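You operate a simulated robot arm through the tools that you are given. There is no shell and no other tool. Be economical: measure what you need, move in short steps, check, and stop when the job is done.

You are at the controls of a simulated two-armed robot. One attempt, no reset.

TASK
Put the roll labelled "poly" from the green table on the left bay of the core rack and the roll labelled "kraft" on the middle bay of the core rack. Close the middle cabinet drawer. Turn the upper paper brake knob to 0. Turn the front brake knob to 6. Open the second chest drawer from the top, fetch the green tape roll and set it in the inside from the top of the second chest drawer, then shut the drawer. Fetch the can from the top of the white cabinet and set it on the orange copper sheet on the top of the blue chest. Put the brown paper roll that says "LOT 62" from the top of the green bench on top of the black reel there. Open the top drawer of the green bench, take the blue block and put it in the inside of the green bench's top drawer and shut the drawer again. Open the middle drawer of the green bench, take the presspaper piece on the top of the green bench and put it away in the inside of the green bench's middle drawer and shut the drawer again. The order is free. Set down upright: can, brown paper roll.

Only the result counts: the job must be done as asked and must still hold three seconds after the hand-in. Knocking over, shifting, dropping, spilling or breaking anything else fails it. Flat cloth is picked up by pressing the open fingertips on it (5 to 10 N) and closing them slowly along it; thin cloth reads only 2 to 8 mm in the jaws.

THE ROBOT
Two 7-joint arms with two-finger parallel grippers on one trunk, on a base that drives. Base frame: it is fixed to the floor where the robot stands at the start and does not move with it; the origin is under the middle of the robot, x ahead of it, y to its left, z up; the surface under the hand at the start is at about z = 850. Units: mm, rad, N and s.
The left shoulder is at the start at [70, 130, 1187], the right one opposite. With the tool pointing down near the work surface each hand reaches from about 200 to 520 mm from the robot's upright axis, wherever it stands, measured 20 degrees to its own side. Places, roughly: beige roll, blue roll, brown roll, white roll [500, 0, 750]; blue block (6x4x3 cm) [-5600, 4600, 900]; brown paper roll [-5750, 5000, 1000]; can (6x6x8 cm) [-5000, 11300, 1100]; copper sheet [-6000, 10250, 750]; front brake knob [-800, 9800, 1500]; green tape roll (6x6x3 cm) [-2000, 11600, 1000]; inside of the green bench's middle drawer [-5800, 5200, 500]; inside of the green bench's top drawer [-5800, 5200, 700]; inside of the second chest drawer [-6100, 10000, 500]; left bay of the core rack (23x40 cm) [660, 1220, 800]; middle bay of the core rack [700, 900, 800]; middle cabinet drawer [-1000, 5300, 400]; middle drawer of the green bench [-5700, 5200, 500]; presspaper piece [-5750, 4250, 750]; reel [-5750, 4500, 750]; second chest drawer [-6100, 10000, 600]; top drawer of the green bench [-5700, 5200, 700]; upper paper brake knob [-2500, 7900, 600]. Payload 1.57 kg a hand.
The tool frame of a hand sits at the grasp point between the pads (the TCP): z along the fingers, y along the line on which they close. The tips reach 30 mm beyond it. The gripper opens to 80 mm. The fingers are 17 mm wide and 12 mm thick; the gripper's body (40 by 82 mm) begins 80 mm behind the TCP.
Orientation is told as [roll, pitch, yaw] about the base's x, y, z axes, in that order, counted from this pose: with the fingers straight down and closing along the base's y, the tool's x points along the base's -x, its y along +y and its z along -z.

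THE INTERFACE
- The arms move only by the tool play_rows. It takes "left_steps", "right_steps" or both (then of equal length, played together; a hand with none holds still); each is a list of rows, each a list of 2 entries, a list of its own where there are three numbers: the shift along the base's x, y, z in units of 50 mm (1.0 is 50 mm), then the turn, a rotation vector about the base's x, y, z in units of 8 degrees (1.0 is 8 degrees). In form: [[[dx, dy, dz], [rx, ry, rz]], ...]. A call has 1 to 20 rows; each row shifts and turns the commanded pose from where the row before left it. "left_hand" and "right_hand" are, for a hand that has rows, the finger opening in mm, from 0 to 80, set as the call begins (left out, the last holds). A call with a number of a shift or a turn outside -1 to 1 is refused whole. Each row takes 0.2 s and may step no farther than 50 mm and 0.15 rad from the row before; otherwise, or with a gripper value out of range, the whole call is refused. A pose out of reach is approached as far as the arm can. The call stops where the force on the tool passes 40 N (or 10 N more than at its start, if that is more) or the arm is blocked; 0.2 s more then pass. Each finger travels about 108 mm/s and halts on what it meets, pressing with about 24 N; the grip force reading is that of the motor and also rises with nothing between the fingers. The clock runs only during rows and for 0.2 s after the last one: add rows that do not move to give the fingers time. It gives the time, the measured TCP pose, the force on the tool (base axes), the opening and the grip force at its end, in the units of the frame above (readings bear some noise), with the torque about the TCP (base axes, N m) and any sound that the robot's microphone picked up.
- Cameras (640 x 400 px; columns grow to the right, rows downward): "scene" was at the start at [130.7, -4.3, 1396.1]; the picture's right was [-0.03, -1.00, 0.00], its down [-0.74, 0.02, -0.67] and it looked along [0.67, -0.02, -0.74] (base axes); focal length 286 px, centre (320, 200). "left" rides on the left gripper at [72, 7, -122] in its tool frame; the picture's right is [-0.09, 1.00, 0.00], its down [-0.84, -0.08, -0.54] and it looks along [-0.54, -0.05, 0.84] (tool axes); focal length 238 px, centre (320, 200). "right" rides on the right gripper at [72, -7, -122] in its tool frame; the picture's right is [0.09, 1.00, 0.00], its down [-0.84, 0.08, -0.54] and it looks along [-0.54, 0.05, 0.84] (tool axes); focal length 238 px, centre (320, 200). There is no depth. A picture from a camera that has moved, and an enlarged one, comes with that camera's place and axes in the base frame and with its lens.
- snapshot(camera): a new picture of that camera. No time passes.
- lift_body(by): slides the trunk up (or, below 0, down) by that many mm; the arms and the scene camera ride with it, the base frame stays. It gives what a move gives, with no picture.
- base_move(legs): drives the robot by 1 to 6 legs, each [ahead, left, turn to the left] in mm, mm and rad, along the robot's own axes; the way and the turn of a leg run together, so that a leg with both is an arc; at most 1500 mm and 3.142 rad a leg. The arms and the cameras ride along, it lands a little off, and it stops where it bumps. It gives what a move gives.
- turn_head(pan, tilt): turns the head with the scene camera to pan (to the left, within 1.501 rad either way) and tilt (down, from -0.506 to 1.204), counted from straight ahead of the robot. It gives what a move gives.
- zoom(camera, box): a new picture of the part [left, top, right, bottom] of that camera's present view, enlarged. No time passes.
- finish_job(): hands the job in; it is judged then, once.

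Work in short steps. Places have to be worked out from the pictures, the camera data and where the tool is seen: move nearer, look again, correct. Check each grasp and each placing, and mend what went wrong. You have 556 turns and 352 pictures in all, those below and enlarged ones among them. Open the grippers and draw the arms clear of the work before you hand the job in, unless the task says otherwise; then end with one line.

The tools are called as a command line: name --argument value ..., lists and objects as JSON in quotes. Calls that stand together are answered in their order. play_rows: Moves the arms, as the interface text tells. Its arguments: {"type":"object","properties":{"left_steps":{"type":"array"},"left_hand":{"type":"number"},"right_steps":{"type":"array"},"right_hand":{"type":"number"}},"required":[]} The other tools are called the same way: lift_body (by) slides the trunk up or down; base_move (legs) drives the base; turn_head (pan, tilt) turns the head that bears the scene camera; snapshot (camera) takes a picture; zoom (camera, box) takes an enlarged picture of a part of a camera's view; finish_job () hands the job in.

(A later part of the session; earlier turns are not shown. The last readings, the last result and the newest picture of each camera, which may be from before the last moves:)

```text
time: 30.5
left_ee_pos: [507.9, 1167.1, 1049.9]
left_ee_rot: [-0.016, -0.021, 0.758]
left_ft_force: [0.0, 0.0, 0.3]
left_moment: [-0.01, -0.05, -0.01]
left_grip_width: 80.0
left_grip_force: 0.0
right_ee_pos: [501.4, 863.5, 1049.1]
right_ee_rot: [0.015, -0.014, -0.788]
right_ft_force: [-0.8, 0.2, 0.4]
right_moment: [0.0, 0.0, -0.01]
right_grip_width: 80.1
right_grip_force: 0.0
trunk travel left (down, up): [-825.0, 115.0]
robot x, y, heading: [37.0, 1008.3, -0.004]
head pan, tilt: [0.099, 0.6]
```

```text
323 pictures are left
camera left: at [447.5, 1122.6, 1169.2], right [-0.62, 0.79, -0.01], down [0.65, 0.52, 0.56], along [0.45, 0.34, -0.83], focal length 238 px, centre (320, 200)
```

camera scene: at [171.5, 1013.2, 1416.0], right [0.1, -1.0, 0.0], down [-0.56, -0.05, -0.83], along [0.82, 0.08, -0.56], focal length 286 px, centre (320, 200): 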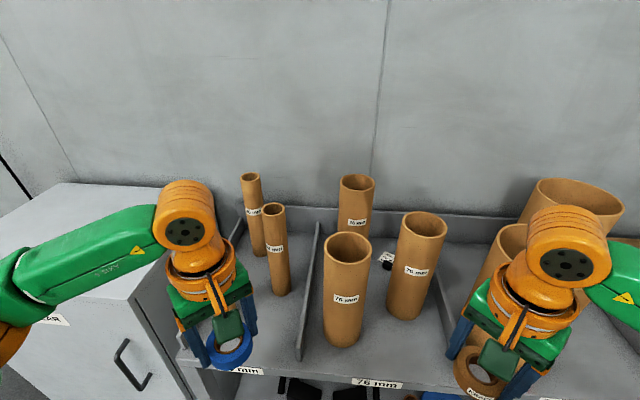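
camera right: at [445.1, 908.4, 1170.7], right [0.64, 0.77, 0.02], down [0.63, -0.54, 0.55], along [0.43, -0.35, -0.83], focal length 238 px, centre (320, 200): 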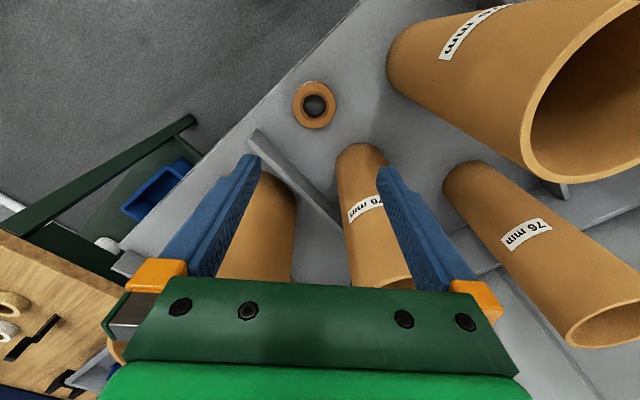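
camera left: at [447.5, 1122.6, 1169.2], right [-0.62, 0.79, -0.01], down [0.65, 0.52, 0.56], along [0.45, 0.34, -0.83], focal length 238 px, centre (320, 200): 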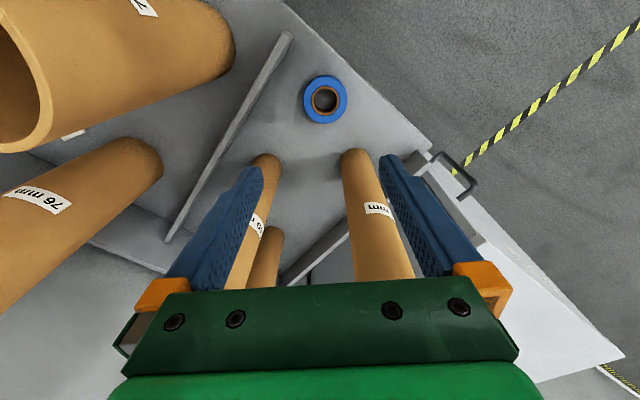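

Both rolls sit well in their bays. Back off, straighten the wrists and tuck the arms.

base_move --legs '[[-400, 0, 0]]'

play_rows --right_hand 80 --left_hand 80 --right_steps '[[[-0.6, 0, 0.4], [0, 0, 0.94]], [[-0.6, 0, 0.4], [0, 0, 0.94]], [[-0.6, 0, 0.4], [0, 0, 0.94]], [[-0.6, 0, 0.4], [0, 0, 0.94]], [[-0.6, 0, 0.4], [0, 0, 0.94]], [[0, 0, 0], [0, 0, 0.94]]]' --left_steps '[[[-0.6, 0, 0.4], [0, 0, -0.91]], [[-0.6, 0, 0.4], [0, 0, -0.91]], [[-0.6, 0, 0.4], [0, 0, -0.91]], [[-0.6, 0, 0.4], [0, 0, -0.91]], [[-0.6, 0, 0.4], [0, 0, -0.91]], [[0, 0, 0], [0, 0, -0.91]]]'

turn_head --pan 1.5 --tilt 0.2

snapshot --camera "scene"

```text
time: 33.0
left_ee_pos: [104.0, 1169.9, 1047.5]
left_ee_rot: [-0.015, -0.02, 0.762]
left_ft_force: [-1.2, 0.3, -0.3]
left_moment: [-0.01, 0.02, 0.01]
left_grip_width: 79.8
left_grip_force: 0.1
right_ee_pos: [100.3, 865.6, 1049.3]
right_ee_rot: [0.014, -0.013, -0.785]
right_ft_force: [0.6, -0.2, 0.0]
right_moment: [-0.01, -0.01, 0.01]
right_grip_width: 80.1
right_grip_force: 0.0
trunk travel left (down, up): [-825.0, 115.0]
robot x, y, heading: [-369.7, 1008.6, 0.0]
head pan, tilt: [0.099, 0.6]
```

```text
time: 34.4
left_ee_pos: [-46.7, 1170.9, 1148.5]
left_ee_rot: [-0.017, -0.018, -0.003]
left_ft_force: [-0.6, 0.6, 0.0]
left_moment: [0.03, 0.04, -0.02]
left_grip_width: 80.0
left_grip_force: 0.1
right_ee_pos: [-50.8, 865.4, 1149.6]
right_ee_rot: [0.016, -0.012, 0.004]
right_ft_force: [0.8, 0.1, -0.5]
right_moment: [-0.02, 0.02, 0.02]
right_grip_width: 80.0
right_grip_force: 0.0
trunk travel left (down, up): [-825.0, 115.0]
robot x, y, heading: [-366.9, 1007.9, -0.0]
head pan, tilt: [0.099, 0.6]
```

```text
time: 36.0
left_ee_pos: [-46.8, 1169.9, 1148.3]
left_ee_rot: [-0.016, -0.02, 0.0]
left_ft_force: [0.6, -0.6, -0.1]
left_moment: [0.02, -0.01, -0.04]
left_grip_width: 80.2
left_grip_force: 0.0
right_ee_pos: [-51.4, 866.1, 1149.3]
right_ee_rot: [0.015, -0.012, 0.0]
right_ft_force: [0.2, -0.5, -0.7]
right_moment: [0.0, 0.03, 0.01]
right_grip_width: 80.1
right_grip_force: 0.1
trunk travel left (down, up): [-825.0, 115.0]
robot x, y, heading: [-370.6, 1004.7, -0.002]
head pan, tilt: [1.499, 0.201]
```

```text
322 pictures are left
camera scene: at [-310.8, 1098.4, 1452.4], right [1.0, -0.07, 0.0], down [-0.02, -0.2, -0.98], along [0.07, 0.98, -0.2], focal length 286 px, centre (320, 200)
```

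scene: 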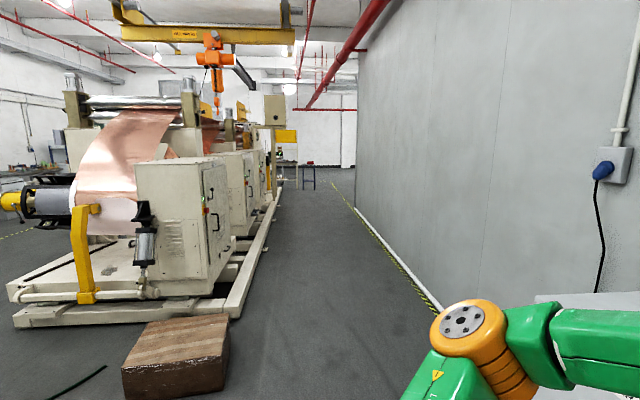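

A machine with side cabinets lies ahead along +y, with an aisle at its right. I turn left 90° and drive up the aisle at x≈-100.

base_move --legs '[[0, 0, 1.571], [0, -250, 0], [1500, 0, 0], [1300, 0, 0]]'

turn_head --pan 0.8 --tilt 0.3

snapshot --camera "scene"

```text
time: 54.8
left_ee_pos: [-311.6, 4128.8, 1148.5]
left_ee_rot: [-0.016, -0.02, 1.597]
left_ft_force: [-0.1, -0.3, -0.4]
left_moment: [-0.01, 0.01, -0.01]
left_grip_width: 79.5
left_grip_force: 0.1
right_ee_pos: [-8.2, 4131.4, 1150.2]
right_ee_rot: [0.015, -0.015, 1.601]
right_ft_force: [-0.5, 0.9, 0.3]
right_moment: [0.04, 0.01, 0.02]
right_grip_width: 80.0
right_grip_force: 0.0
trunk travel left (down, up): [-825.0, 115.0]
robot x, y, heading: [-139.9, 3808.5, 1.596]
head pan, tilt: [1.499, 0.201]
```

```text
time: 55.9
left_ee_pos: [-312.0, 4128.8, 1147.8]
left_ee_rot: [-0.015, -0.018, 1.597]
left_ft_force: [-0.1, -0.1, 1.1]
left_moment: [-0.02, 0.0, 0.02]
left_grip_width: 80.1
left_grip_force: 0.1
right_ee_pos: [-8.5, 4132.4, 1149.4]
right_ee_rot: [0.015, -0.011, 1.598]
right_ft_force: [0.1, -0.3, -0.4]
right_moment: [0.0, 0.03, 0.01]
right_grip_width: 79.9
right_grip_force: 0.1
trunk travel left (down, up): [-825.0, 115.0]
robot x, y, heading: [-138.0, 3811.6, 1.598]
head pan, tilt: [0.799, 0.3]
```

```text
321 pictures are left
camera scene: at [-209.4, 3923.0, 1443.1], right [0.68, 0.73, 0.0], down [0.22, -0.2, -0.96], along [-0.7, 0.65, -0.3], focal length 286 px, centre (320, 200)
```

scene: 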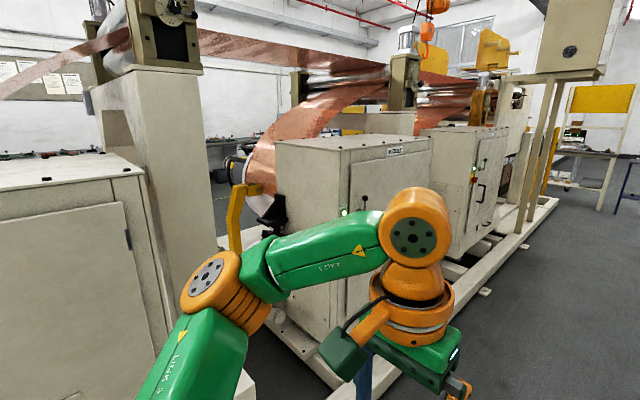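

The cabinet labelled "MIDDLE…" is ahead; I zoom on label and drive on to stand near y≈5200.

base_move --legs '[[1300, 0, 0]]'

turn_head --pan 1.4 --tilt 0.6

snapshot --camera "scene"

```text
time: 62.4
left_ee_pos: [-342.4, 5421.4, 1148.6]
left_ee_rot: [-0.016, -0.022, 1.598]
left_ft_force: [-0.6, 0.0, -0.6]
left_moment: [0.0, 0.01, -0.02]
left_grip_width: 79.8
left_grip_force: 0.1
right_ee_pos: [-38.9, 5425.9, 1148.3]
right_ee_rot: [0.016, -0.014, 1.6]
right_ft_force: [0.5, -0.3, -0.1]
right_moment: [0.01, -0.01, -0.01]
right_grip_width: 79.8
right_grip_force: 0.1
trunk travel left (down, up): [-825.0, 115.0]
robot x, y, heading: [-171.7, 5107.1, 1.594]
head pan, tilt: [0.799, 0.3]
```

```text
time: 63.4
left_ee_pos: [-343.4, 5422.2, 1149.6]
left_ee_rot: [-0.016, -0.021, 1.598]
left_ft_force: [-0.7, 0.3, -1.0]
left_moment: [-0.02, 0.0, 0.0]
left_grip_width: 80.1
left_grip_force: 0.1
right_ee_pos: [-38.6, 5425.6, 1149.3]
right_ee_rot: [0.016, -0.012, 1.597]
right_ft_force: [0.2, 0.1, 0.6]
right_moment: [-0.01, -0.03, -0.01]
right_grip_width: 80.1
right_grip_force: 0.0
trunk travel left (down, up): [-825.0, 115.0]
robot x, y, heading: [-173.9, 5103.7, 1.596]
head pan, tilt: [1.4, 0.6]
```

```text
320 pictures are left
camera scene: at [-259.8, 5166.2, 1415.7], right [0.15, 0.99, 0.0], down [0.56, -0.08, -0.83], along [-0.82, 0.12, -0.56], focal length 286 px, centre (320, 200)
```

scene: 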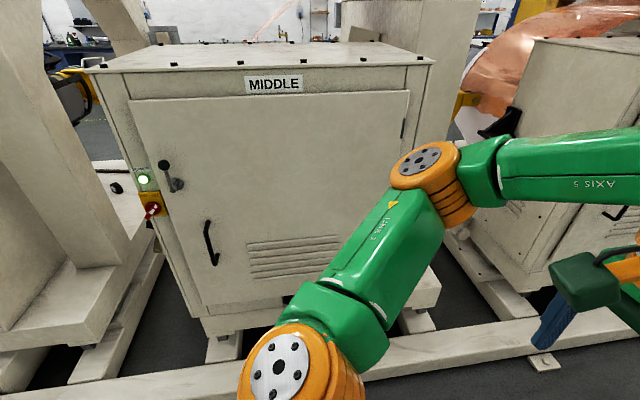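

I turn to face the machine (heading π) and look at the middle cabinet squarely.

base_move --legs '[[0, 0, 1.546]]'

turn_head --pan 0.0 --tilt 0.55

snapshot --camera "scene"

```text
time: 67.5
left_ee_pos: [-498.6, 4949.4, 1149.4]
left_ee_rot: [-0.016, -0.019, 3.118]
left_ft_force: [-0.3, 0.6, -0.5]
left_moment: [0.01, -0.02, -0.02]
left_grip_width: 79.9
left_grip_force: 0.0
right_ee_pos: [-486.2, 5252.9, 1148.7]
right_ee_rot: [0.017, -0.014, 3.122]
right_ft_force: [0.6, -0.8, -0.1]
right_moment: [-0.02, 0.01, 0.01]
right_grip_width: 80.0
right_grip_force: 0.0
trunk travel left (down, up): [-825.0, 115.0]
robot x, y, heading: [-170.7, 5106.9, 3.116]
head pan, tilt: [1.4, 0.6]
```

```text
time: 69.0
left_ee_pos: [-499.2, 4948.9, 1148.7]
left_ee_rot: [-0.016, -0.019, 3.121]
left_ft_force: [0.1, -1.0, 0.4]
left_moment: [0.0, 0.0, -0.03]
left_grip_width: 80.0
left_grip_force: 0.1
right_ee_pos: [-487.4, 5252.2, 1149.0]
right_ee_rot: [0.016, -0.014, 3.123]
right_ft_force: [-0.7, -0.1, 0.0]
right_moment: [0.05, 0.01, 0.0]
right_grip_width: 80.0
right_grip_force: 0.0
trunk travel left (down, up): [-825.0, 115.0]
robot x, y, heading: [-170.8, 5104.6, 3.12]
head pan, tilt: [0.0, 0.55]
```

```text
319 pictures are left
camera scene: at [-311.2, 5106.0, 1420.1], right [0.02, 1.0, 0.0], down [0.52, -0.01, -0.85], along [-0.85, 0.02, -0.52], focal length 286 px, centre (320, 200)
```

scene: 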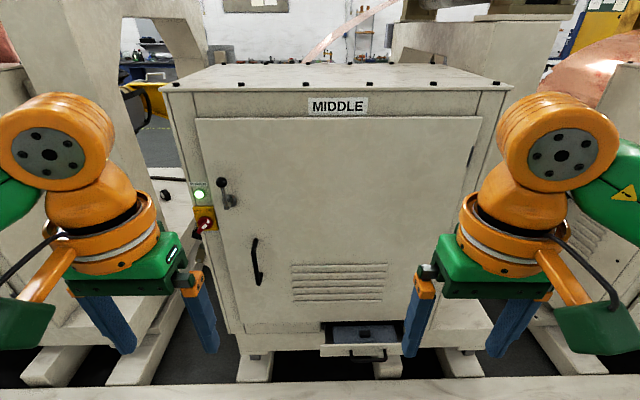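

An open drawer at the bottom, handle near [-900,5292,400]. I move a bit closer, lower the trunk, and tilt the right gripper forward to push it with closed tips.

base_move --legs '[[180, 0, 0]]'

lift_body --by -430

play_rows --right_hand 0 --right_steps '[[[0, 0, -0.4], [0, 1, 0]], [[0, 0, -0.4], [0, 1, 0]], [[0, 0, -0.4], [0, 1, 0]], [[0, 0, -0.4], [0, 1, 0]], [[0, 0, -0.4], [0, 1, 0]], [[0, 0, -0.4], [0, 1, 0]], [[0, 0, -0.4], [0, 1, 0]]]'

snapshot --camera "right"

snapshot --camera "scene"

```text
time: 70.5
left_ee_pos: [-676.5, 4954.3, 1148.5]
left_ee_rot: [-0.016, -0.024, 3.116]
left_ft_force: [0.3, 0.4, -0.3]
left_moment: [-0.01, 0.04, 0.0]
left_grip_width: 80.1
left_grip_force: 0.1
right_ee_pos: [-663.9, 5257.7, 1150.2]
right_ee_rot: [0.016, -0.015, 3.12]
right_ft_force: [0.4, -0.4, -0.8]
right_moment: [-0.01, 0.03, -0.01]
right_grip_width: 79.9
right_grip_force: 0.0
trunk travel left (down, up): [-825.0, 115.0]
robot x, y, heading: [-350.6, 5107.6, 3.118]
head pan, tilt: [0.0, 0.55]
```

```text
refused: -430 is not a number from -400 to 400
```

```text
time: 72.1
left_ee_pos: [-679.1, 4955.2, 1148.6]
left_ee_rot: [-0.015, -0.018, 3.114]
left_ft_force: [-0.6, -0.3, 0.5]
left_moment: [-0.01, 0.01, 0.0]
left_grip_width: 79.9
left_grip_force: 0.0
right_ee_pos: [-749.7, 5234.7, 1022.8]
right_ee_rot: [0.05, -0.988, 3.1]
right_ft_force: [-0.4, -0.2, 0.2]
right_moment: [0.03, -0.03, -0.03]
right_grip_width: 0.0
right_grip_force: 21.0
right hand out of reach, approached as far as the arm can: row 4, 5, 6, 7
trunk travel left (down, up): [-825.0, 115.0]
robot x, y, heading: [-351.7, 5108.0, 3.117]
head pan, tilt: [0.0, 0.55]
```

```text
318 pictures are left
camera right: at [-608.0, 5240.2, 1029.8], right [0.05, -1.0, -0.05], down [-0.01, -0.05, 1.0], along [-1.0, -0.05, -0.01], focal length 238 px, centre (320, 200)
```

right: 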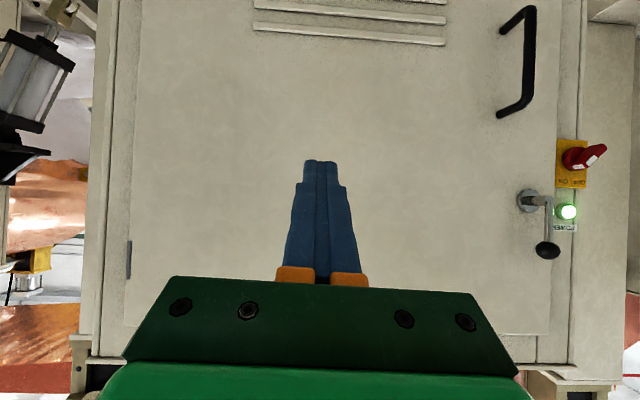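

```text
317 pictures are left
camera scene: at [-491.0, 5111.4, 1420.2], right [0.03, 1.0, 0.0], down [0.52, -0.01, -0.85], along [-0.85, 0.02, -0.52], focal length 286 px, centre (320, 200)
```

scene: 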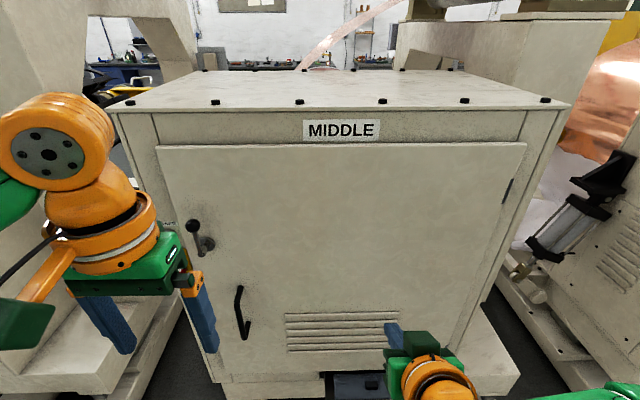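

Arm tilts to ~57°. Lower the trunk 620 mm in two goes and look.

lift_body --by -400

lift_body --by -200

turn_head --pan 0.0 --tilt 0.6

snapshot --camera "scene"

snapshot --camera "right"

```text
time: 75.9
left_ee_pos: [-678.0, 4954.4, 747.9]
left_ee_rot: [-0.015, -0.018, 3.115]
left_ft_force: [0.0, -0.7, 0.2]
left_moment: [0.02, -0.03, -0.01]
left_grip_width: 80.0
left_grip_force: 0.0
right_ee_pos: [-750.0, 5234.5, 624.3]
right_ee_rot: [0.051, -0.991, 3.099]
right_ft_force: [-0.4, 0.0, 0.6]
right_moment: [-0.01, -0.01, -0.01]
right_grip_width: 0.0
right_grip_force: 22.1
trunk travel left (down, up): [-425.0, 515.0]
robot x, y, heading: [-353.0, 5109.6, 3.115]
head pan, tilt: [0.0, 0.55]
```

```text
time: 78.1
left_ee_pos: [-678.8, 4955.0, 548.6]
left_ee_rot: [-0.015, -0.017, 3.115]
left_ft_force: [-0.2, 0.5, 0.2]
left_moment: [0.04, 0.0, 0.01]
left_grip_width: 79.9
left_grip_force: 0.1
right_ee_pos: [-750.3, 5234.4, 424.1]
right_ee_rot: [0.051, -0.99, 3.1]
right_ft_force: [-0.1, -0.5, -0.1]
right_moment: [0.0, -0.04, 0.0]
right_grip_width: 0.0
right_grip_force: 21.7
trunk travel left (down, up): [-225.0, 715.0]
robot x, y, heading: [-350.7, 5107.2, 3.114]
head pan, tilt: [0.0, 0.55]
```

```text
time: 78.7
left_ee_pos: [-679.3, 4953.8, 548.6]
left_ee_rot: [-0.015, -0.02, 3.116]
left_ft_force: [-0.1, 0.5, -0.4]
left_moment: [-0.01, 0.0, -0.01]
left_grip_width: 79.7
left_grip_force: 0.0
right_ee_pos: [-750.6, 5233.7, 423.6]
right_ee_rot: [0.05, -0.99, 3.098]
right_ft_force: [0.6, 0.2, -0.7]
right_moment: [0.0, 0.0, -0.01]
right_grip_width: 0.0
right_grip_force: 21.0
trunk travel left (down, up): [-225.0, 715.0]
robot x, y, heading: [-350.7, 5108.8, 3.117]
head pan, tilt: [0.0, 0.6]
```

```text
316 pictures are left
camera scene: at [-489.4, 5111.0, 815.7], right [0.03, 1.0, 0.0], down [0.56, -0.02, -0.83], along [-0.82, 0.02, -0.56], focal length 286 px, centre (320, 200)
```

scene: 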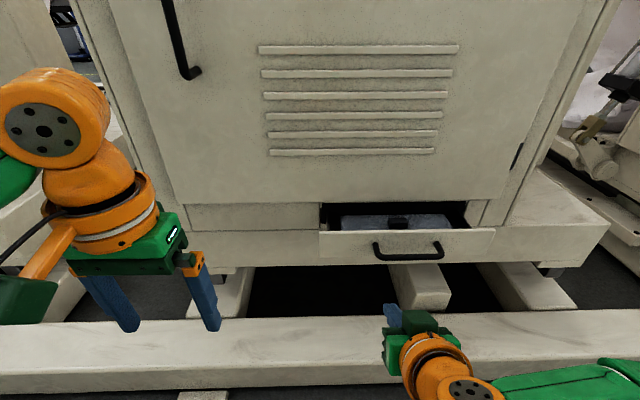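

```text
315 pictures are left
camera right: at [-608.2, 5240.0, 430.4], right [0.05, -1.0, -0.05], down [-0.01, -0.05, 1.0], along [-1.0, -0.05, -0.01], focal length 238 px, centre (320, 200)
```

right: 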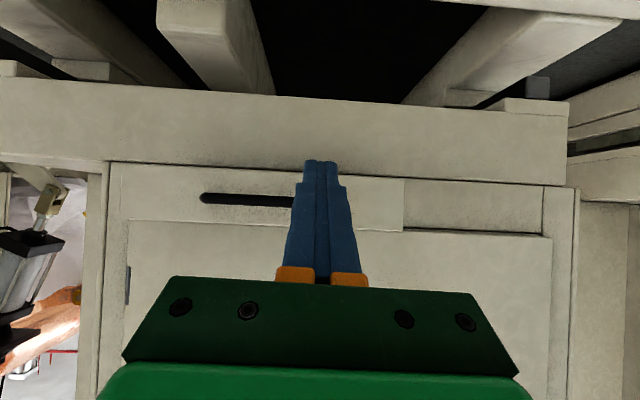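

Drawer front at x≈-887, z 412–465, handle y 5223–5357. I'll push beside the handle at y≈5185: shift the hand, drive a little forward.

play_rows --right_steps '[[[0, -0.5, 0.2], [0, 0, 0]], [[0, -0.5, 0.2], [0, 0, 0]]]'

base_move --legs '[[90, 0, 0]]'

snapshot --camera "right"

```text
time: 79.3
left_ee_pos: [-679.2, 4955.8, 547.3]
left_ee_rot: [-0.015, -0.017, 3.116]
left_ft_force: [0.7, 0.0, -0.4]
left_moment: [0.01, 0.0, -0.03]
left_grip_width: 79.9
left_grip_force: 0.0
right_ee_pos: [-750.1, 5183.8, 444.1]
right_ee_rot: [0.05, -0.988, 3.102]
right_ft_force: [-1.1, -0.2, 0.9]
right_moment: [0.01, 0.01, -0.04]
right_grip_width: 0.1
right_grip_force: 21.3
trunk travel left (down, up): [-225.0, 715.0]
robot x, y, heading: [-350.3, 5108.5, 3.118]
head pan, tilt: [0.0, 0.6]
```

```text
time: 80.4
left_ee_pos: [-767.8, 4956.7, 549.1]
left_ee_rot: [-0.016, -0.02, 3.116]
left_ft_force: [0.0, -0.6, -0.2]
left_moment: [-0.02, 0.01, 0.0]
left_grip_width: 80.4
left_grip_force: 0.0
right_ee_pos: [-839.5, 5186.0, 444.1]
right_ee_rot: [0.048, -0.989, 3.102]
right_ft_force: [-0.3, -0.7, 0.1]
right_moment: [0.03, -0.02, -0.02]
right_grip_width: 0.1
right_grip_force: 21.5
trunk travel left (down, up): [-225.0, 715.0]
robot x, y, heading: [-441.5, 5112.5, 3.119]
head pan, tilt: [0.0, 0.6]
```

```text
314 pictures are left
camera right: at [-697.6, 5192.4, 450.9], right [0.05, -1.0, -0.05], down [-0.01, -0.05, 1.0], along [-1.0, -0.05, -0.01], focal length 238 px, centre (320, 200)
```

right: 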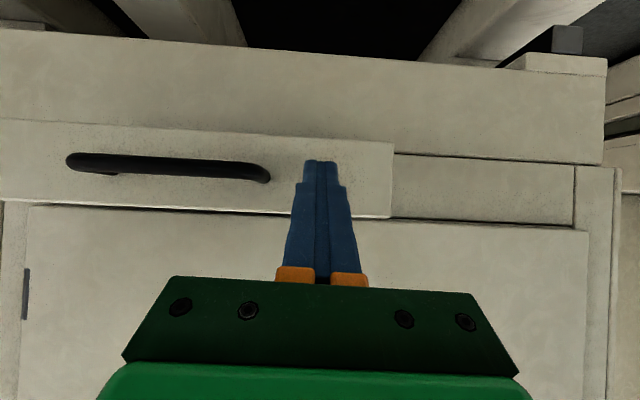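

Aligned with the drawer front, left of the handle. Push with the arm.

play_rows --right_steps '[[[-0.4, 0, 0], [0, 0, 0]], [[-0.4, 0, 0], [0, 0, 0]], [[-0.4, 0, 0], [0, 0, 0]], [[-0.4, 0, 0], [0, 0, 0]], [[-0.4, 0, 0], [0, 0, 0]]]'

snapshot --camera "right"

```text
time: 81.6
left_ee_pos: [-768.1, 4957.0, 547.3]
left_ee_rot: [-0.016, -0.02, 3.117]
left_ft_force: [0.0, -0.5, -0.5]
left_moment: [-0.05, 0.02, 0.0]
left_grip_width: 80.0
left_grip_force: 0.0
right_ee_pos: [-940.4, 5187.3, 444.2]
right_ee_rot: [0.049, -0.989, 3.101]
right_ft_force: [-0.3, 0.9, 0.1]
right_moment: [-0.01, 0.0, 0.0]
right_grip_width: 0.0
right_grip_force: 20.9
trunk travel left (down, up): [-225.0, 715.0]
robot x, y, heading: [-440.3, 5109.1, 3.116]
head pan, tilt: [0.0, 0.6]
```

```text
313 pictures are left
camera right: at [-797.6, 5192.5, 451.2], right [0.05, -1.0, -0.05], down [-0.01, -0.05, 1.0], along [-1.0, -0.05, -0.01], focal length 238 px, centre (320, 200)
```

right: 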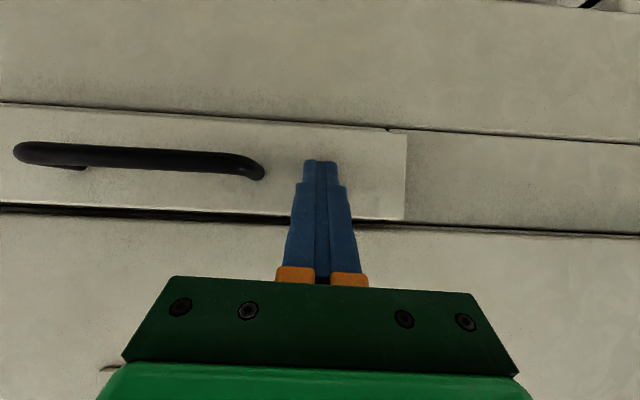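

Drawer is moving in; continue pushing until it stops.

play_rows --right_steps '[[[-0.3, 0, 0], [0, 0, 0]], [[-0.3, 0, 0], [0, 0, 0]], [[-0.3, 0, 0], [0, 0, 0]], [[-0.3, 0, 0], [0, 0, 0]], [[-0.3, 0, 0], [0, 0, 0]]]'

snapshot --camera "right"

```text
time: 82.3
left_ee_pos: [-764.4, 4957.1, 550.1]
left_ee_rot: [-0.016, -0.026, 3.113]
left_ft_force: [0.2, 0.4, 0.2]
left_moment: [-0.01, -0.01, -0.01]
left_grip_width: 79.9
left_grip_force: 0.1
right_ee_pos: [-961.5, 5185.3, 442.8]
right_ee_rot: [0.049, -0.979, 3.104]
right_ft_force: [26.7, 2.3, 10.7]
right_moment: [0.0, 0.05, -0.14]
right_grip_width: 0.0
right_grip_force: 20.8
trunk travel left (down, up): [-225.0, 715.0]
robot x, y, heading: [-442.5, 5112.6, 3.11]
head pan, tilt: [0.0, 0.6]
stopped in row 3 (right hand): the force on the tool passed its limit at 65 N (the readings are from after the stop); the commanded pose is now the measured one
```

```text
312 pictures are left
camera right: at [-820.3, 5192.5, 451.3], right [0.05, -1.0, -0.05], down [-0.02, -0.05, 1.0], along [-1.0, -0.05, -0.02], focal length 238 px, centre (320, 200)
```

right: 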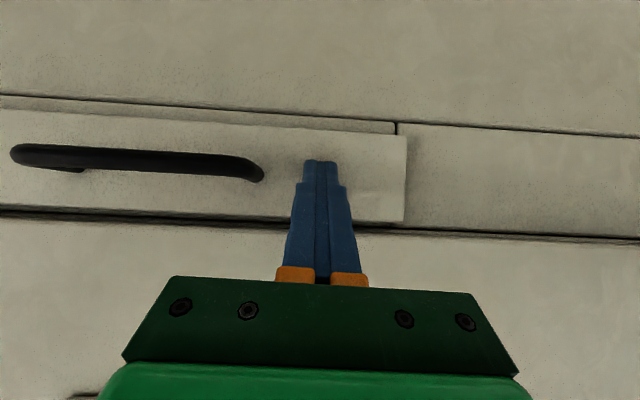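

Resistance met; push once more to see if it's the end stop, then view from the side.

play_rows --right_steps '[[[-0.2, 0, 0], [0, 0, 0]], [[-0.2, 0, 0], [0, 0, 0]], [[-0.2, 0, 0], [0, 0, 0]]]'

snapshot --camera "scene"

```text
time: 82.5
left_ee_pos: [-764.8, 4958.7, 549.7]
left_ee_rot: [-0.017, -0.025, 3.113]
left_ft_force: [0.1, -0.6, 0.4]
left_moment: [0.01, 0.02, 0.02]
left_grip_width: 80.1
left_grip_force: 0.0
right_ee_pos: [-961.7, 5186.6, 442.1]
right_ee_rot: [0.048, -0.974, 3.105]
right_ft_force: [22.8, 1.0, 9.1]
right_moment: [-0.03, 0.05, -0.05]
right_grip_width: 0.2
right_grip_force: 21.4
trunk travel left (down, up): [-225.0, 715.0]
robot x, y, heading: [-440.9, 5113.1, 3.109]
head pan, tilt: [0.0, 0.6]
stopped in row 1 (right hand): the force on the tool passed its limit at 46 N (the readings are from after the stop); the commanded pose is now the measured one
```

```text
311 pictures are left
camera scene: at [-572.8, 5114.0, 816.5], right [0.03, 1.0, 0.0], down [0.56, -0.02, -0.83], along [-0.83, 0.03, -0.56], focal length 286 px, centre (320, 200)
```

scene: 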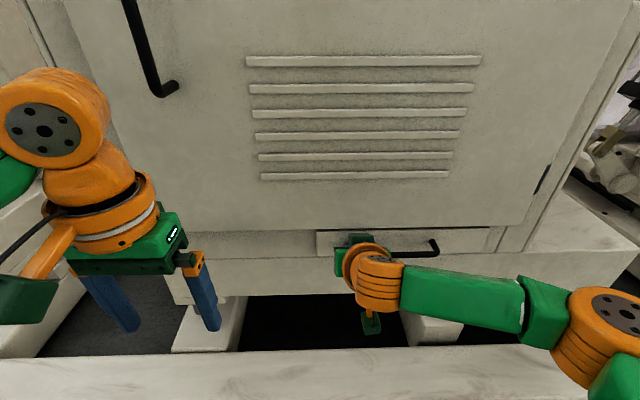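

Looks shut against the frame; enlarge to check any remaining gap.

zoom --camera "scene" --box '[300, 210, 540, 290]'

```text
2.67 times, centred on (420, 250) of scene
camera zoom: at [-572.8, 5114.0, 816.5], right [0.03, 1.0, 0.0], down [0.56, -0.02, -0.83], along [-0.83, 0.03, -0.56], focal length 763 px, centre (53, 67)
```

zoom: 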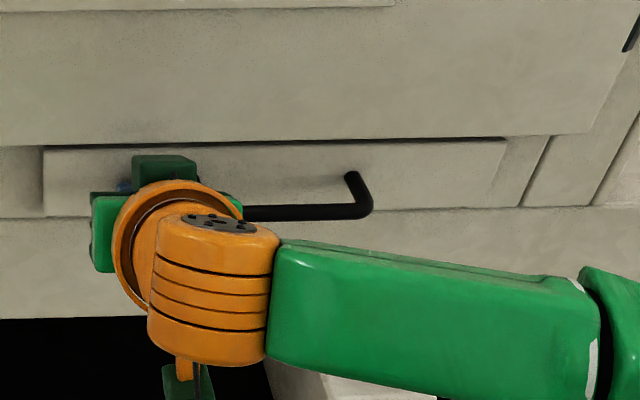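

Appears shut. Withdraw the hand, back off and check.

play_rows --right_steps '[[[0.8, 0, 0], [0, 0, 0]], [[0.8, 0, 0], [0, 0, 0]], [[0.8, 0, 0], [0, 0, 0]]]'

base_move --legs '[[-250, 0, 0]]'

snapshot --camera "scene"

```text
time: 83.3
left_ee_pos: [-766.6, 4958.2, 547.3]
left_ee_rot: [-0.016, -0.02, 3.113]
left_ft_force: [0.2, 0.0, -0.4]
left_moment: [-0.01, 0.03, -0.01]
left_grip_width: 80.0
left_grip_force: 0.1
right_ee_pos: [-841.8, 5186.3, 439.3]
right_ee_rot: [0.048, -0.967, 3.104]
right_ft_force: [-0.2, 0.1, 0.5]
right_moment: [0.0, 0.01, 0.02]
right_grip_width: 0.0
right_grip_force: 20.6
trunk travel left (down, up): [-225.0, 715.0]
robot x, y, heading: [-438.7, 5110.4, 3.112]
head pan, tilt: [0.0, 0.6]
```

```text
time: 85.2
left_ee_pos: [-517.6, 4948.9, 547.8]
left_ee_rot: [-0.016, -0.018, 3.118]
left_ft_force: [-0.1, -0.8, 0.1]
left_moment: [0.02, -0.01, 0.02]
left_grip_width: 80.3
left_grip_force: 0.1
right_ee_pos: [-593.2, 5177.7, 439.0]
right_ee_rot: [0.047, -0.968, 3.11]
right_ft_force: [0.2, 0.9, 0.1]
right_moment: [0.0, -0.02, 0.02]
right_grip_width: 0.0
right_grip_force: 21.5
trunk travel left (down, up): [-225.0, 715.0]
robot x, y, heading: [-191.8, 5107.0, 3.117]
head pan, tilt: [0.0, 0.6]
```

```text
309 pictures are left
camera scene: at [-327.9, 5106.5, 815.7], right [0.02, 1.0, 0.0], down [0.56, -0.01, -0.83], along [-0.82, 0.02, -0.56], focal length 286 px, centre (320, 200)
```

scene: 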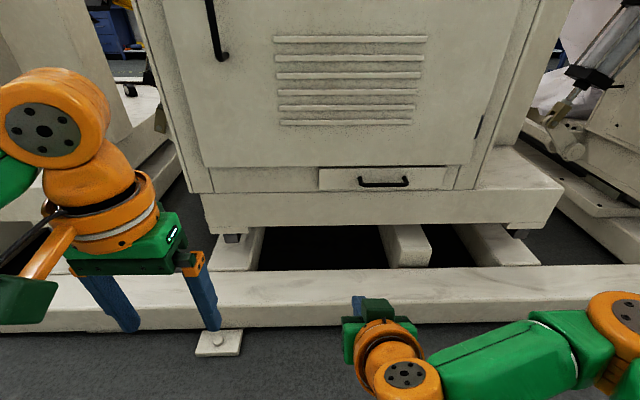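

Drawer shut. Raise the trunk, restore the right hand, and travel on along the aisle.

lift_body --by 400

lift_body --by 200

play_rows --right_hand 80 --right_steps '[[[0.2, 0.1, 0.3], [0, -1, 0]], [[0.2, 0.2, 0.3], [0, -1, 0]], [[0.2, 0.2, 0.3], [0, -1, 0]], [[0.2, 0.2, 0.3], [0, -1, 0]], [[0.2, 0.2, 0.3], [0, -1, 0]], [[0.2, 0.2, 0.3], [0, -1, 0]], [[0.2, 0.2, 0.3], [0, -0.9, 0]]]'

base_move --legs '[[0, 0, -1.54], [1500, 0, 0]]'

turn_head --pan 0.6 --tilt 0.2

snapshot --camera "scene"

```text
time: 89.0
left_ee_pos: [-517.0, 4950.4, 948.3]
left_ee_rot: [-0.014, -0.02, 3.12]
left_ft_force: [0.5, 0.5, 0.0]
left_moment: [0.04, -0.01, -0.04]
left_grip_width: 79.8
left_grip_force: 0.1
right_ee_pos: [-592.6, 5177.9, 838.9]
right_ee_rot: [0.047, -0.968, 3.111]
right_ft_force: [0.2, 0.7, -0.6]
right_moment: [0.0, -0.01, -0.02]
right_grip_width: 0.4
right_grip_force: 21.7
trunk travel left (down, up): [-625.0, 315.0]
robot x, y, heading: [-189.7, 5104.8, 3.118]
head pan, tilt: [0.0, 0.6]
```

```text
time: 91.2
left_ee_pos: [-516.5, 4949.7, 1147.9]
left_ee_rot: [-0.014, -0.019, 3.118]
left_ft_force: [0.7, -0.3, -0.5]
left_moment: [0.02, 0.05, -0.01]
left_grip_width: 79.7
left_grip_force: 0.1
right_ee_pos: [-594.6, 5177.1, 1038.8]
right_ee_rot: [0.046, -0.967, 3.11]
right_ft_force: [-0.5, 0.6, -0.2]
right_moment: [0.03, 0.0, -0.02]
right_grip_width: 0.2
right_grip_force: 21.3
trunk travel left (down, up): [-825.0, 115.0]
robot x, y, heading: [-190.6, 5101.2, 3.118]
head pan, tilt: [0.0, 0.6]
```

```text
time: 92.8
left_ee_pos: [-517.0, 4950.7, 1148.0]
left_ee_rot: [-0.016, -0.019, 3.118]
left_ft_force: [-0.9, -0.5, 0.0]
left_moment: [0.0, 0.0, 0.0]
left_grip_width: 80.0
left_grip_force: 0.1
right_ee_pos: [-523.9, 5241.5, 1144.1]
right_ee_rot: [0.023, -0.001, 3.125]
right_ft_force: [-0.1, 0.5, -1.2]
right_moment: [-0.04, 0.0, 0.03]
right_grip_width: 80.0
right_grip_force: 0.1
trunk travel left (down, up): [-825.0, 115.0]
robot x, y, heading: [-193.1, 5106.2, 3.114]
head pan, tilt: [0.0, 0.6]
```

```text
time: 104.0
left_ee_pos: [-357.1, 6918.6, 1148.7]
left_ee_rot: [-0.016, -0.022, 1.583]
left_ft_force: [0.1, -1.0, -0.3]
left_moment: [-0.02, -0.03, 0.0]
left_grip_width: 79.6
left_grip_force: 0.1
right_ee_pos: [-65.7, 6935.9, 1144.9]
right_ee_rot: [0.02, -0.006, 1.587]
right_ft_force: [0.2, -0.8, -0.7]
right_moment: [0.0, -0.05, 0.0]
right_grip_width: 79.8
right_grip_force: 0.0
trunk travel left (down, up): [-825.0, 115.0]
robot x, y, heading: [-192.0, 6598.2, 1.583]
head pan, tilt: [0.0, 0.6]
```

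```text
time: 105.0
left_ee_pos: [-357.5, 6918.6, 1148.2]
left_ee_rot: [-0.016, -0.02, 1.583]
left_ft_force: [0.7, -0.5, -0.6]
left_moment: [0.01, -0.01, 0.0]
left_grip_width: 80.1
left_grip_force: 0.0
right_ee_pos: [-65.5, 6936.3, 1144.1]
right_ee_rot: [0.022, -0.005, 1.588]
right_ft_force: [-0.3, 0.1, 0.0]
right_moment: [0.01, 0.01, 0.05]
right_grip_width: 79.9
right_grip_force: 0.0
trunk travel left (down, up): [-825.0, 115.0]
robot x, y, heading: [-192.2, 6600.8, 1.582]
head pan, tilt: [0.6, 0.201]
```

```text
308 pictures are left
camera scene: at [-243.4, 6723.5, 1452.4], right [0.82, 0.57, 0.0], down [0.11, -0.16, -0.98], along [-0.56, 0.8, -0.2], focal length 286 px, centre (320, 200)
```

scene: 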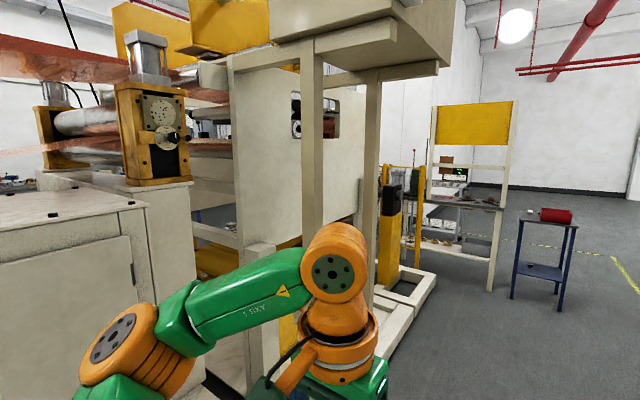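

Drive on along the aisle and look at the machine's far end for the front brake knob.

base_move --legs '[[1500, 0, 0], [900, 0, 0]]'

turn_head --pan 0.8 --tilt 0.1

snapshot --camera "scene"

```text
time: 116.7
left_ee_pos: [-394.6, 9305.8, 1148.4]
left_ee_rot: [-0.016, -0.021, 1.591]
left_ft_force: [0.3, 0.5, 0.1]
left_moment: [-0.02, -0.01, -0.03]
left_grip_width: 79.8
left_grip_force: 0.0
right_ee_pos: [-102.8, 9323.8, 1145.4]
right_ee_rot: [0.021, -0.006, 1.597]
right_ft_force: [0.0, 0.5, -0.6]
right_moment: [0.03, -0.03, 0.01]
right_grip_width: 79.9
right_grip_force: 0.0
trunk travel left (down, up): [-825.0, 115.0]
robot x, y, heading: [-224.2, 8982.4, 1.592]
head pan, tilt: [0.6, 0.201]
```

```text
time: 117.4
left_ee_pos: [-394.3, 9305.5, 1147.0]
left_ee_rot: [-0.017, -0.02, 1.592]
left_ft_force: [0.6, 0.5, 0.3]
left_moment: [-0.03, -0.01, -0.04]
left_grip_width: 80.0
left_grip_force: 0.1
right_ee_pos: [-103.0, 9325.7, 1143.8]
right_ee_rot: [0.02, -0.007, 1.598]
right_ft_force: [0.7, 0.4, -0.7]
right_moment: [0.03, 0.0, 0.02]
right_grip_width: 79.9
right_grip_force: 0.0
trunk travel left (down, up): [-825.0, 115.0]
robot x, y, heading: [-221.8, 8988.7, 1.59]
head pan, tilt: [0.799, 0.099]
```

```text
307 pictures are left
camera scene: at [-291.5, 9098.4, 1461.8], right [0.68, 0.73, 0.0], down [0.07, -0.07, -0.99], along [-0.73, 0.68, -0.1], focal length 286 px, centre (320, 200)
```

scene: 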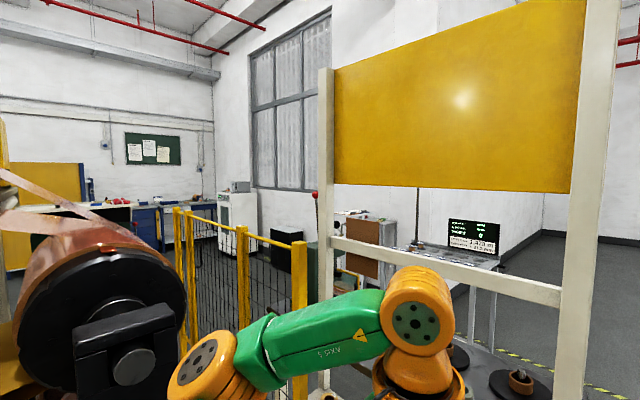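

I look straight ahead before driving on (a small blue table should be near).

turn_head --pan -0.2 --tilt 0.4

snapshot --camera "scene"

```text
time: 118.7
left_ee_pos: [-393.5, 9305.7, 1147.6]
left_ee_rot: [-0.017, -0.021, 1.592]
left_ft_force: [-0.6, 0.0, -0.6]
left_moment: [-0.01, 0.03, -0.01]
left_grip_width: 80.0
left_grip_force: 0.0
right_ee_pos: [-102.6, 9326.7, 1143.1]
right_ee_rot: [0.021, -0.006, 1.598]
right_ft_force: [-0.5, -0.6, 0.2]
right_moment: [0.01, 0.03, 0.03]
right_grip_width: 80.0
right_grip_force: 0.2
trunk travel left (down, up): [-825.0, 115.0]
robot x, y, heading: [-220.2, 8982.7, 1.583]
head pan, tilt: [-0.201, 0.4]
```

```text
306 pictures are left
camera scene: at [-207.7, 9126.6, 1433.9], right [0.98, -0.18, 0.0], down [-0.07, -0.38, -0.92], along [0.17, 0.91, -0.39], focal length 286 px, centre (320, 200)
```

scene: 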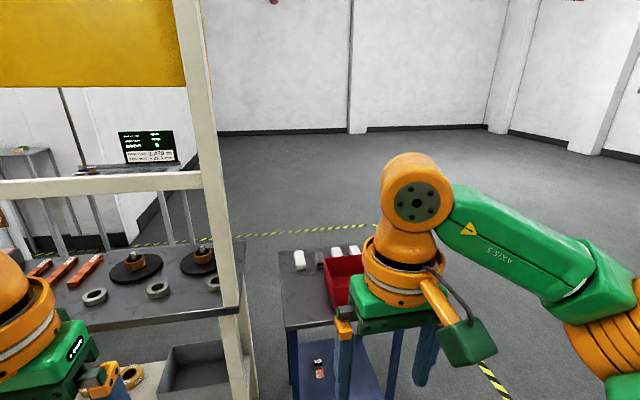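

I look left for the machine end and any brake knobs.

turn_head --pan 1.45 --tilt 0.2

snapshot --camera "scene"

turn_head --pan 0.55 --tilt -0.1

snapshot --camera "scene"

```text
time: 120.4
left_ee_pos: [-393.5, 9307.4, 1148.7]
left_ee_rot: [-0.013, -0.019, 1.592]
left_ft_force: [-0.2, -0.8, 0.8]
left_moment: [0.01, 0.02, -0.04]
left_grip_width: 80.1
left_grip_force: 0.0
right_ee_pos: [-102.6, 9325.5, 1144.1]
right_ee_rot: [0.021, -0.006, 1.597]
right_ft_force: [0.2, 0.2, -0.1]
right_moment: [-0.01, 0.02, 0.02]
right_grip_width: 80.0
right_grip_force: 0.1
trunk travel left (down, up): [-825.0, 115.0]
robot x, y, heading: [-232.1, 8988.7, 1.59]
head pan, tilt: [1.45, 0.201]
```

```text
305 pictures are left
camera scene: at [-317.0, 9045.0, 1452.4], right [0.1, 0.99, 0.0], down [0.2, -0.02, -0.98], along [-0.97, 0.1, -0.2], focal length 286 px, centre (320, 200)
```

scene: 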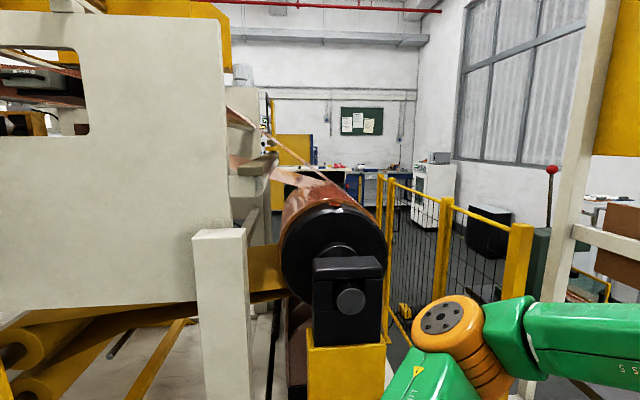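

```text
time: 121.6
left_ee_pos: [-394.5, 9305.1, 1148.8]
left_ee_rot: [-0.017, -0.018, 1.592]
left_ft_force: [0.2, -0.5, -0.6]
left_moment: [0.0, 0.02, 0.02]
left_grip_width: 79.9
left_grip_force: 0.0
right_ee_pos: [-102.4, 9325.2, 1142.9]
right_ee_rot: [0.02, -0.006, 1.597]
right_ft_force: [0.7, 0.1, -0.1]
right_moment: [0.0, -0.04, -0.01]
right_grip_width: 79.9
right_grip_force: 0.0
trunk travel left (down, up): [-825.0, 115.0]
robot x, y, heading: [-223.4, 8986.1, 1.587]
head pan, tilt: [0.55, -0.099]
```

```text
304 pictures are left
camera scene: at [-271.3, 9108.7, 1479.6], right [0.84, 0.54, 0.0], down [-0.05, 0.08, -1.0], along [-0.54, 0.84, 0.1], focal length 286 px, centre (320, 200)
```

scene: 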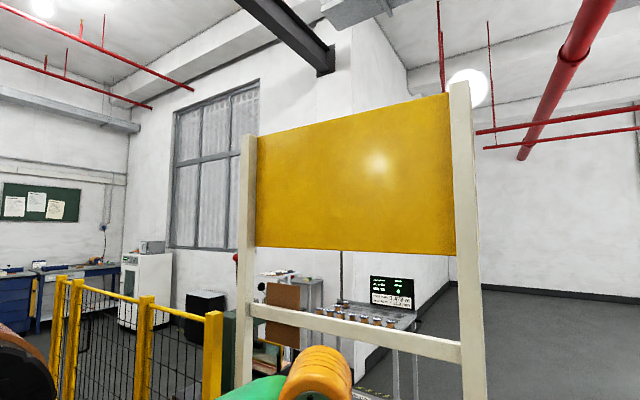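

Knobs aren't visible here; the panel's other side probably carries them. I go round the blue table on the right side.

base_move --legs '[[0, -750, 0], [1400, 0, 0], [600, 0, 0]]'

turn_head --pan 1.4 --tilt 0.2

snapshot --camera "scene"

```text
time: 135.3
left_ee_pos: [299.7, 11326.6, 1149.1]
left_ee_rot: [-0.017, -0.022, 1.6]
left_ft_force: [1.0, 0.3, 0.3]
left_moment: [0.05, 0.01, -0.02]
left_grip_width: 79.9
left_grip_force: 0.1
right_ee_pos: [590.7, 11347.2, 1143.9]
right_ee_rot: [0.021, -0.007, 1.605]
right_ft_force: [0.3, -0.5, -0.6]
right_moment: [0.0, -0.02, 0.0]
right_grip_width: 79.8
right_grip_force: 0.1
trunk travel left (down, up): [-825.0, 115.0]
robot x, y, heading: [472.5, 11009.8, 1.596]
head pan, tilt: [0.55, -0.099]
```

```text
time: 136.4
left_ee_pos: [299.3, 11327.8, 1148.5]
left_ee_rot: [-0.017, -0.019, 1.598]
left_ft_force: [-0.9, 0.4, 0.0]
left_moment: [0.01, 0.01, -0.01]
left_grip_width: 79.8
left_grip_force: 0.0
right_ee_pos: [590.7, 11350.0, 1144.3]
right_ee_rot: [0.019, -0.005, 1.602]
right_ft_force: [-0.3, 0.3, 0.6]
right_moment: [-0.01, 0.02, 0.02]
right_grip_width: 80.1
right_grip_force: 0.1
trunk travel left (down, up): [-825.0, 115.0]
robot x, y, heading: [469.3, 11012.6, 1.599]
head pan, tilt: [1.4, 0.201]
```

```text
303 pictures are left
camera scene: at [378.7, 11071.7, 1452.5], right [0.15, 0.99, 0.0], down [0.2, -0.03, -0.98], along [-0.97, 0.14, -0.2], focal length 286 px, centre (320, 200)
```

scene: 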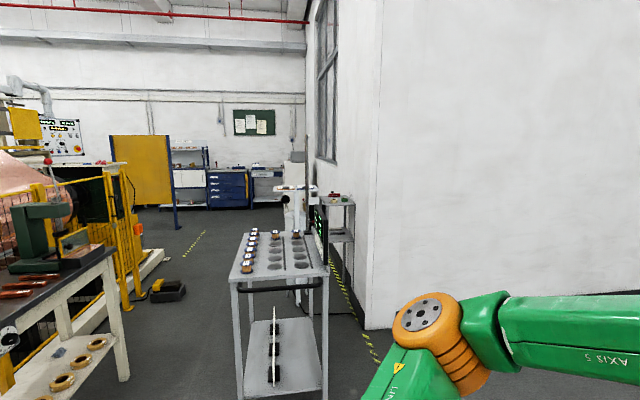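

Turn to face -x and look toward the panel bench on the left.

base_move --legs '[[0, 0, 1.55]]'

turn_head --pan 0.8 --tilt 0.2

snapshot --camera "scene"

```text
time: 140.6
left_ee_pos: [147.5, 10849.7, 1148.6]
left_ee_rot: [-0.014, -0.019, 3.136]
left_ft_force: [0.4, -0.9, 0.6]
left_moment: [0.01, -0.01, 0.01]
left_grip_width: 80.1
left_grip_force: 0.0
right_ee_pos: [134.8, 11140.5, 1142.8]
right_ee_rot: [0.022, -0.004, 3.14]
right_ft_force: [0.2, -0.2, 0.7]
right_moment: [-0.02, 0.02, 0.03]
right_grip_width: 80.0
right_grip_force: 0.0
trunk travel left (down, up): [-825.0, 115.0]
robot x, y, heading: [469.6, 11009.0, 3.133]
head pan, tilt: [1.4, 0.201]
```

```text
time: 141.6
left_ee_pos: [147.5, 10849.8, 1148.9]
left_ee_rot: [-0.018, -0.019, 3.136]
left_ft_force: [0.4, -0.5, 0.6]
left_moment: [0.04, 0.0, 0.02]
left_grip_width: 80.1
left_grip_force: 0.0
right_ee_pos: [135.9, 11141.1, 1144.2]
right_ee_rot: [0.021, -0.004, 3.14]
right_ft_force: [-0.3, 0.8, 0.9]
right_moment: [0.03, -0.02, 0.03]
right_grip_width: 80.2
right_grip_force: 0.1
trunk travel left (down, up): [-825.0, 115.0]
robot x, y, heading: [472.9, 11013.5, 3.132]
head pan, tilt: [0.799, 0.201]
```

```text
302 pictures are left
camera scene: at [356.5, 10942.1, 1452.4], right [-0.71, 0.7, 0.0], down [0.14, 0.14, -0.98], along [-0.69, -0.7, -0.2], focal length 286 px, centre (320, 200)
```

scene: 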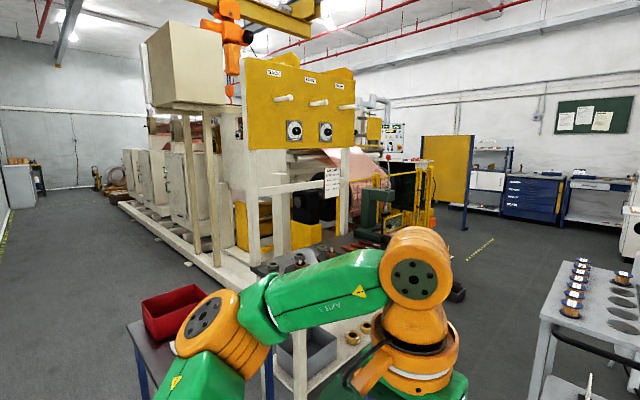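

The panel has two dial knobs and labelled pegs. Zoom in.

zoom --camera "scene" --box '[235, 50, 365, 215]'

```text
2.42 times, centred on (300, 132) of scene
camera zoom: at [356.5, 10942.1, 1452.4], right [-0.71, 0.7, 0.0], down [0.14, 0.14, -0.98], along [-0.69, -0.7, -0.2], focal length 694 px, centre (368, 364)
```

zoom: 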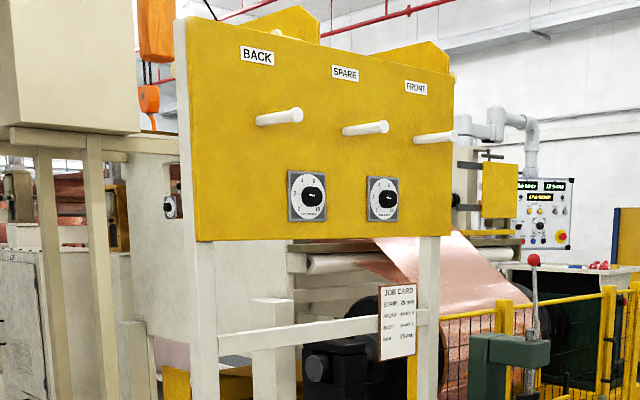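

Front dial estimated near (-863,9750,1508). I drive closer to view the bench in front of it.

base_move --legs '[[650, 150, 0], [0, 0, 1.2]]'

turn_head --pan 0.0 --tilt 0.3

snapshot --camera "scene"

```text
time: 148.3
left_ee_pos: [-148.2, 10508.8, 1148.5]
left_ee_rot: [-0.015, -0.018, -1.952]
left_ft_force: [-0.1, 0.1, -0.7]
left_moment: [-0.03, 0.02, 0.01]
left_grip_width: 80.1
left_grip_force: 0.1
right_ee_pos: [-423.0, 10604.9, 1144.2]
right_ee_rot: [0.022, -0.006, -1.945]
right_ft_force: [0.6, -0.1, 0.2]
right_moment: [-0.01, -0.02, -0.02]
right_grip_width: 80.0
right_grip_force: 0.0
trunk travel left (down, up): [-825.0, 115.0]
robot x, y, heading: [-182.1, 10863.8, -1.95]
head pan, tilt: [0.799, 0.201]
```

```text
time: 149.4
left_ee_pos: [-147.8, 10508.5, 1148.7]
left_ee_rot: [-0.018, -0.02, -1.95]
left_ft_force: [0.1, 0.5, 0.2]
left_moment: [0.03, -0.03, -0.01]
left_grip_width: 80.0
left_grip_force: 0.0
right_ee_pos: [-422.4, 10603.4, 1144.3]
right_ee_rot: [0.021, -0.005, -1.947]
right_ft_force: [0.0, -1.0, -0.1]
right_moment: [0.0, 0.03, 0.01]
right_grip_width: 80.0
right_grip_force: 0.1
trunk travel left (down, up): [-825.0, 115.0]
robot x, y, heading: [-177.1, 10865.0, -1.95]
head pan, tilt: [0.0, 0.3]
```

```text
300 pictures are left
camera scene: at [-230.9, 10732.7, 1443.1], right [-0.93, 0.37, 0.0], down [0.11, 0.27, -0.96], along [-0.36, -0.89, -0.3], focal length 286 px, centre (320, 200)
```

scene: 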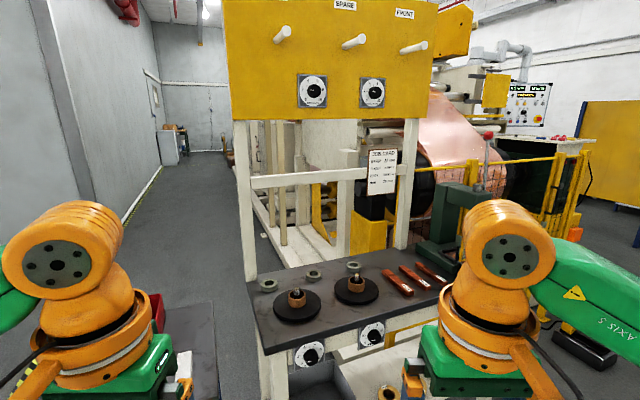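

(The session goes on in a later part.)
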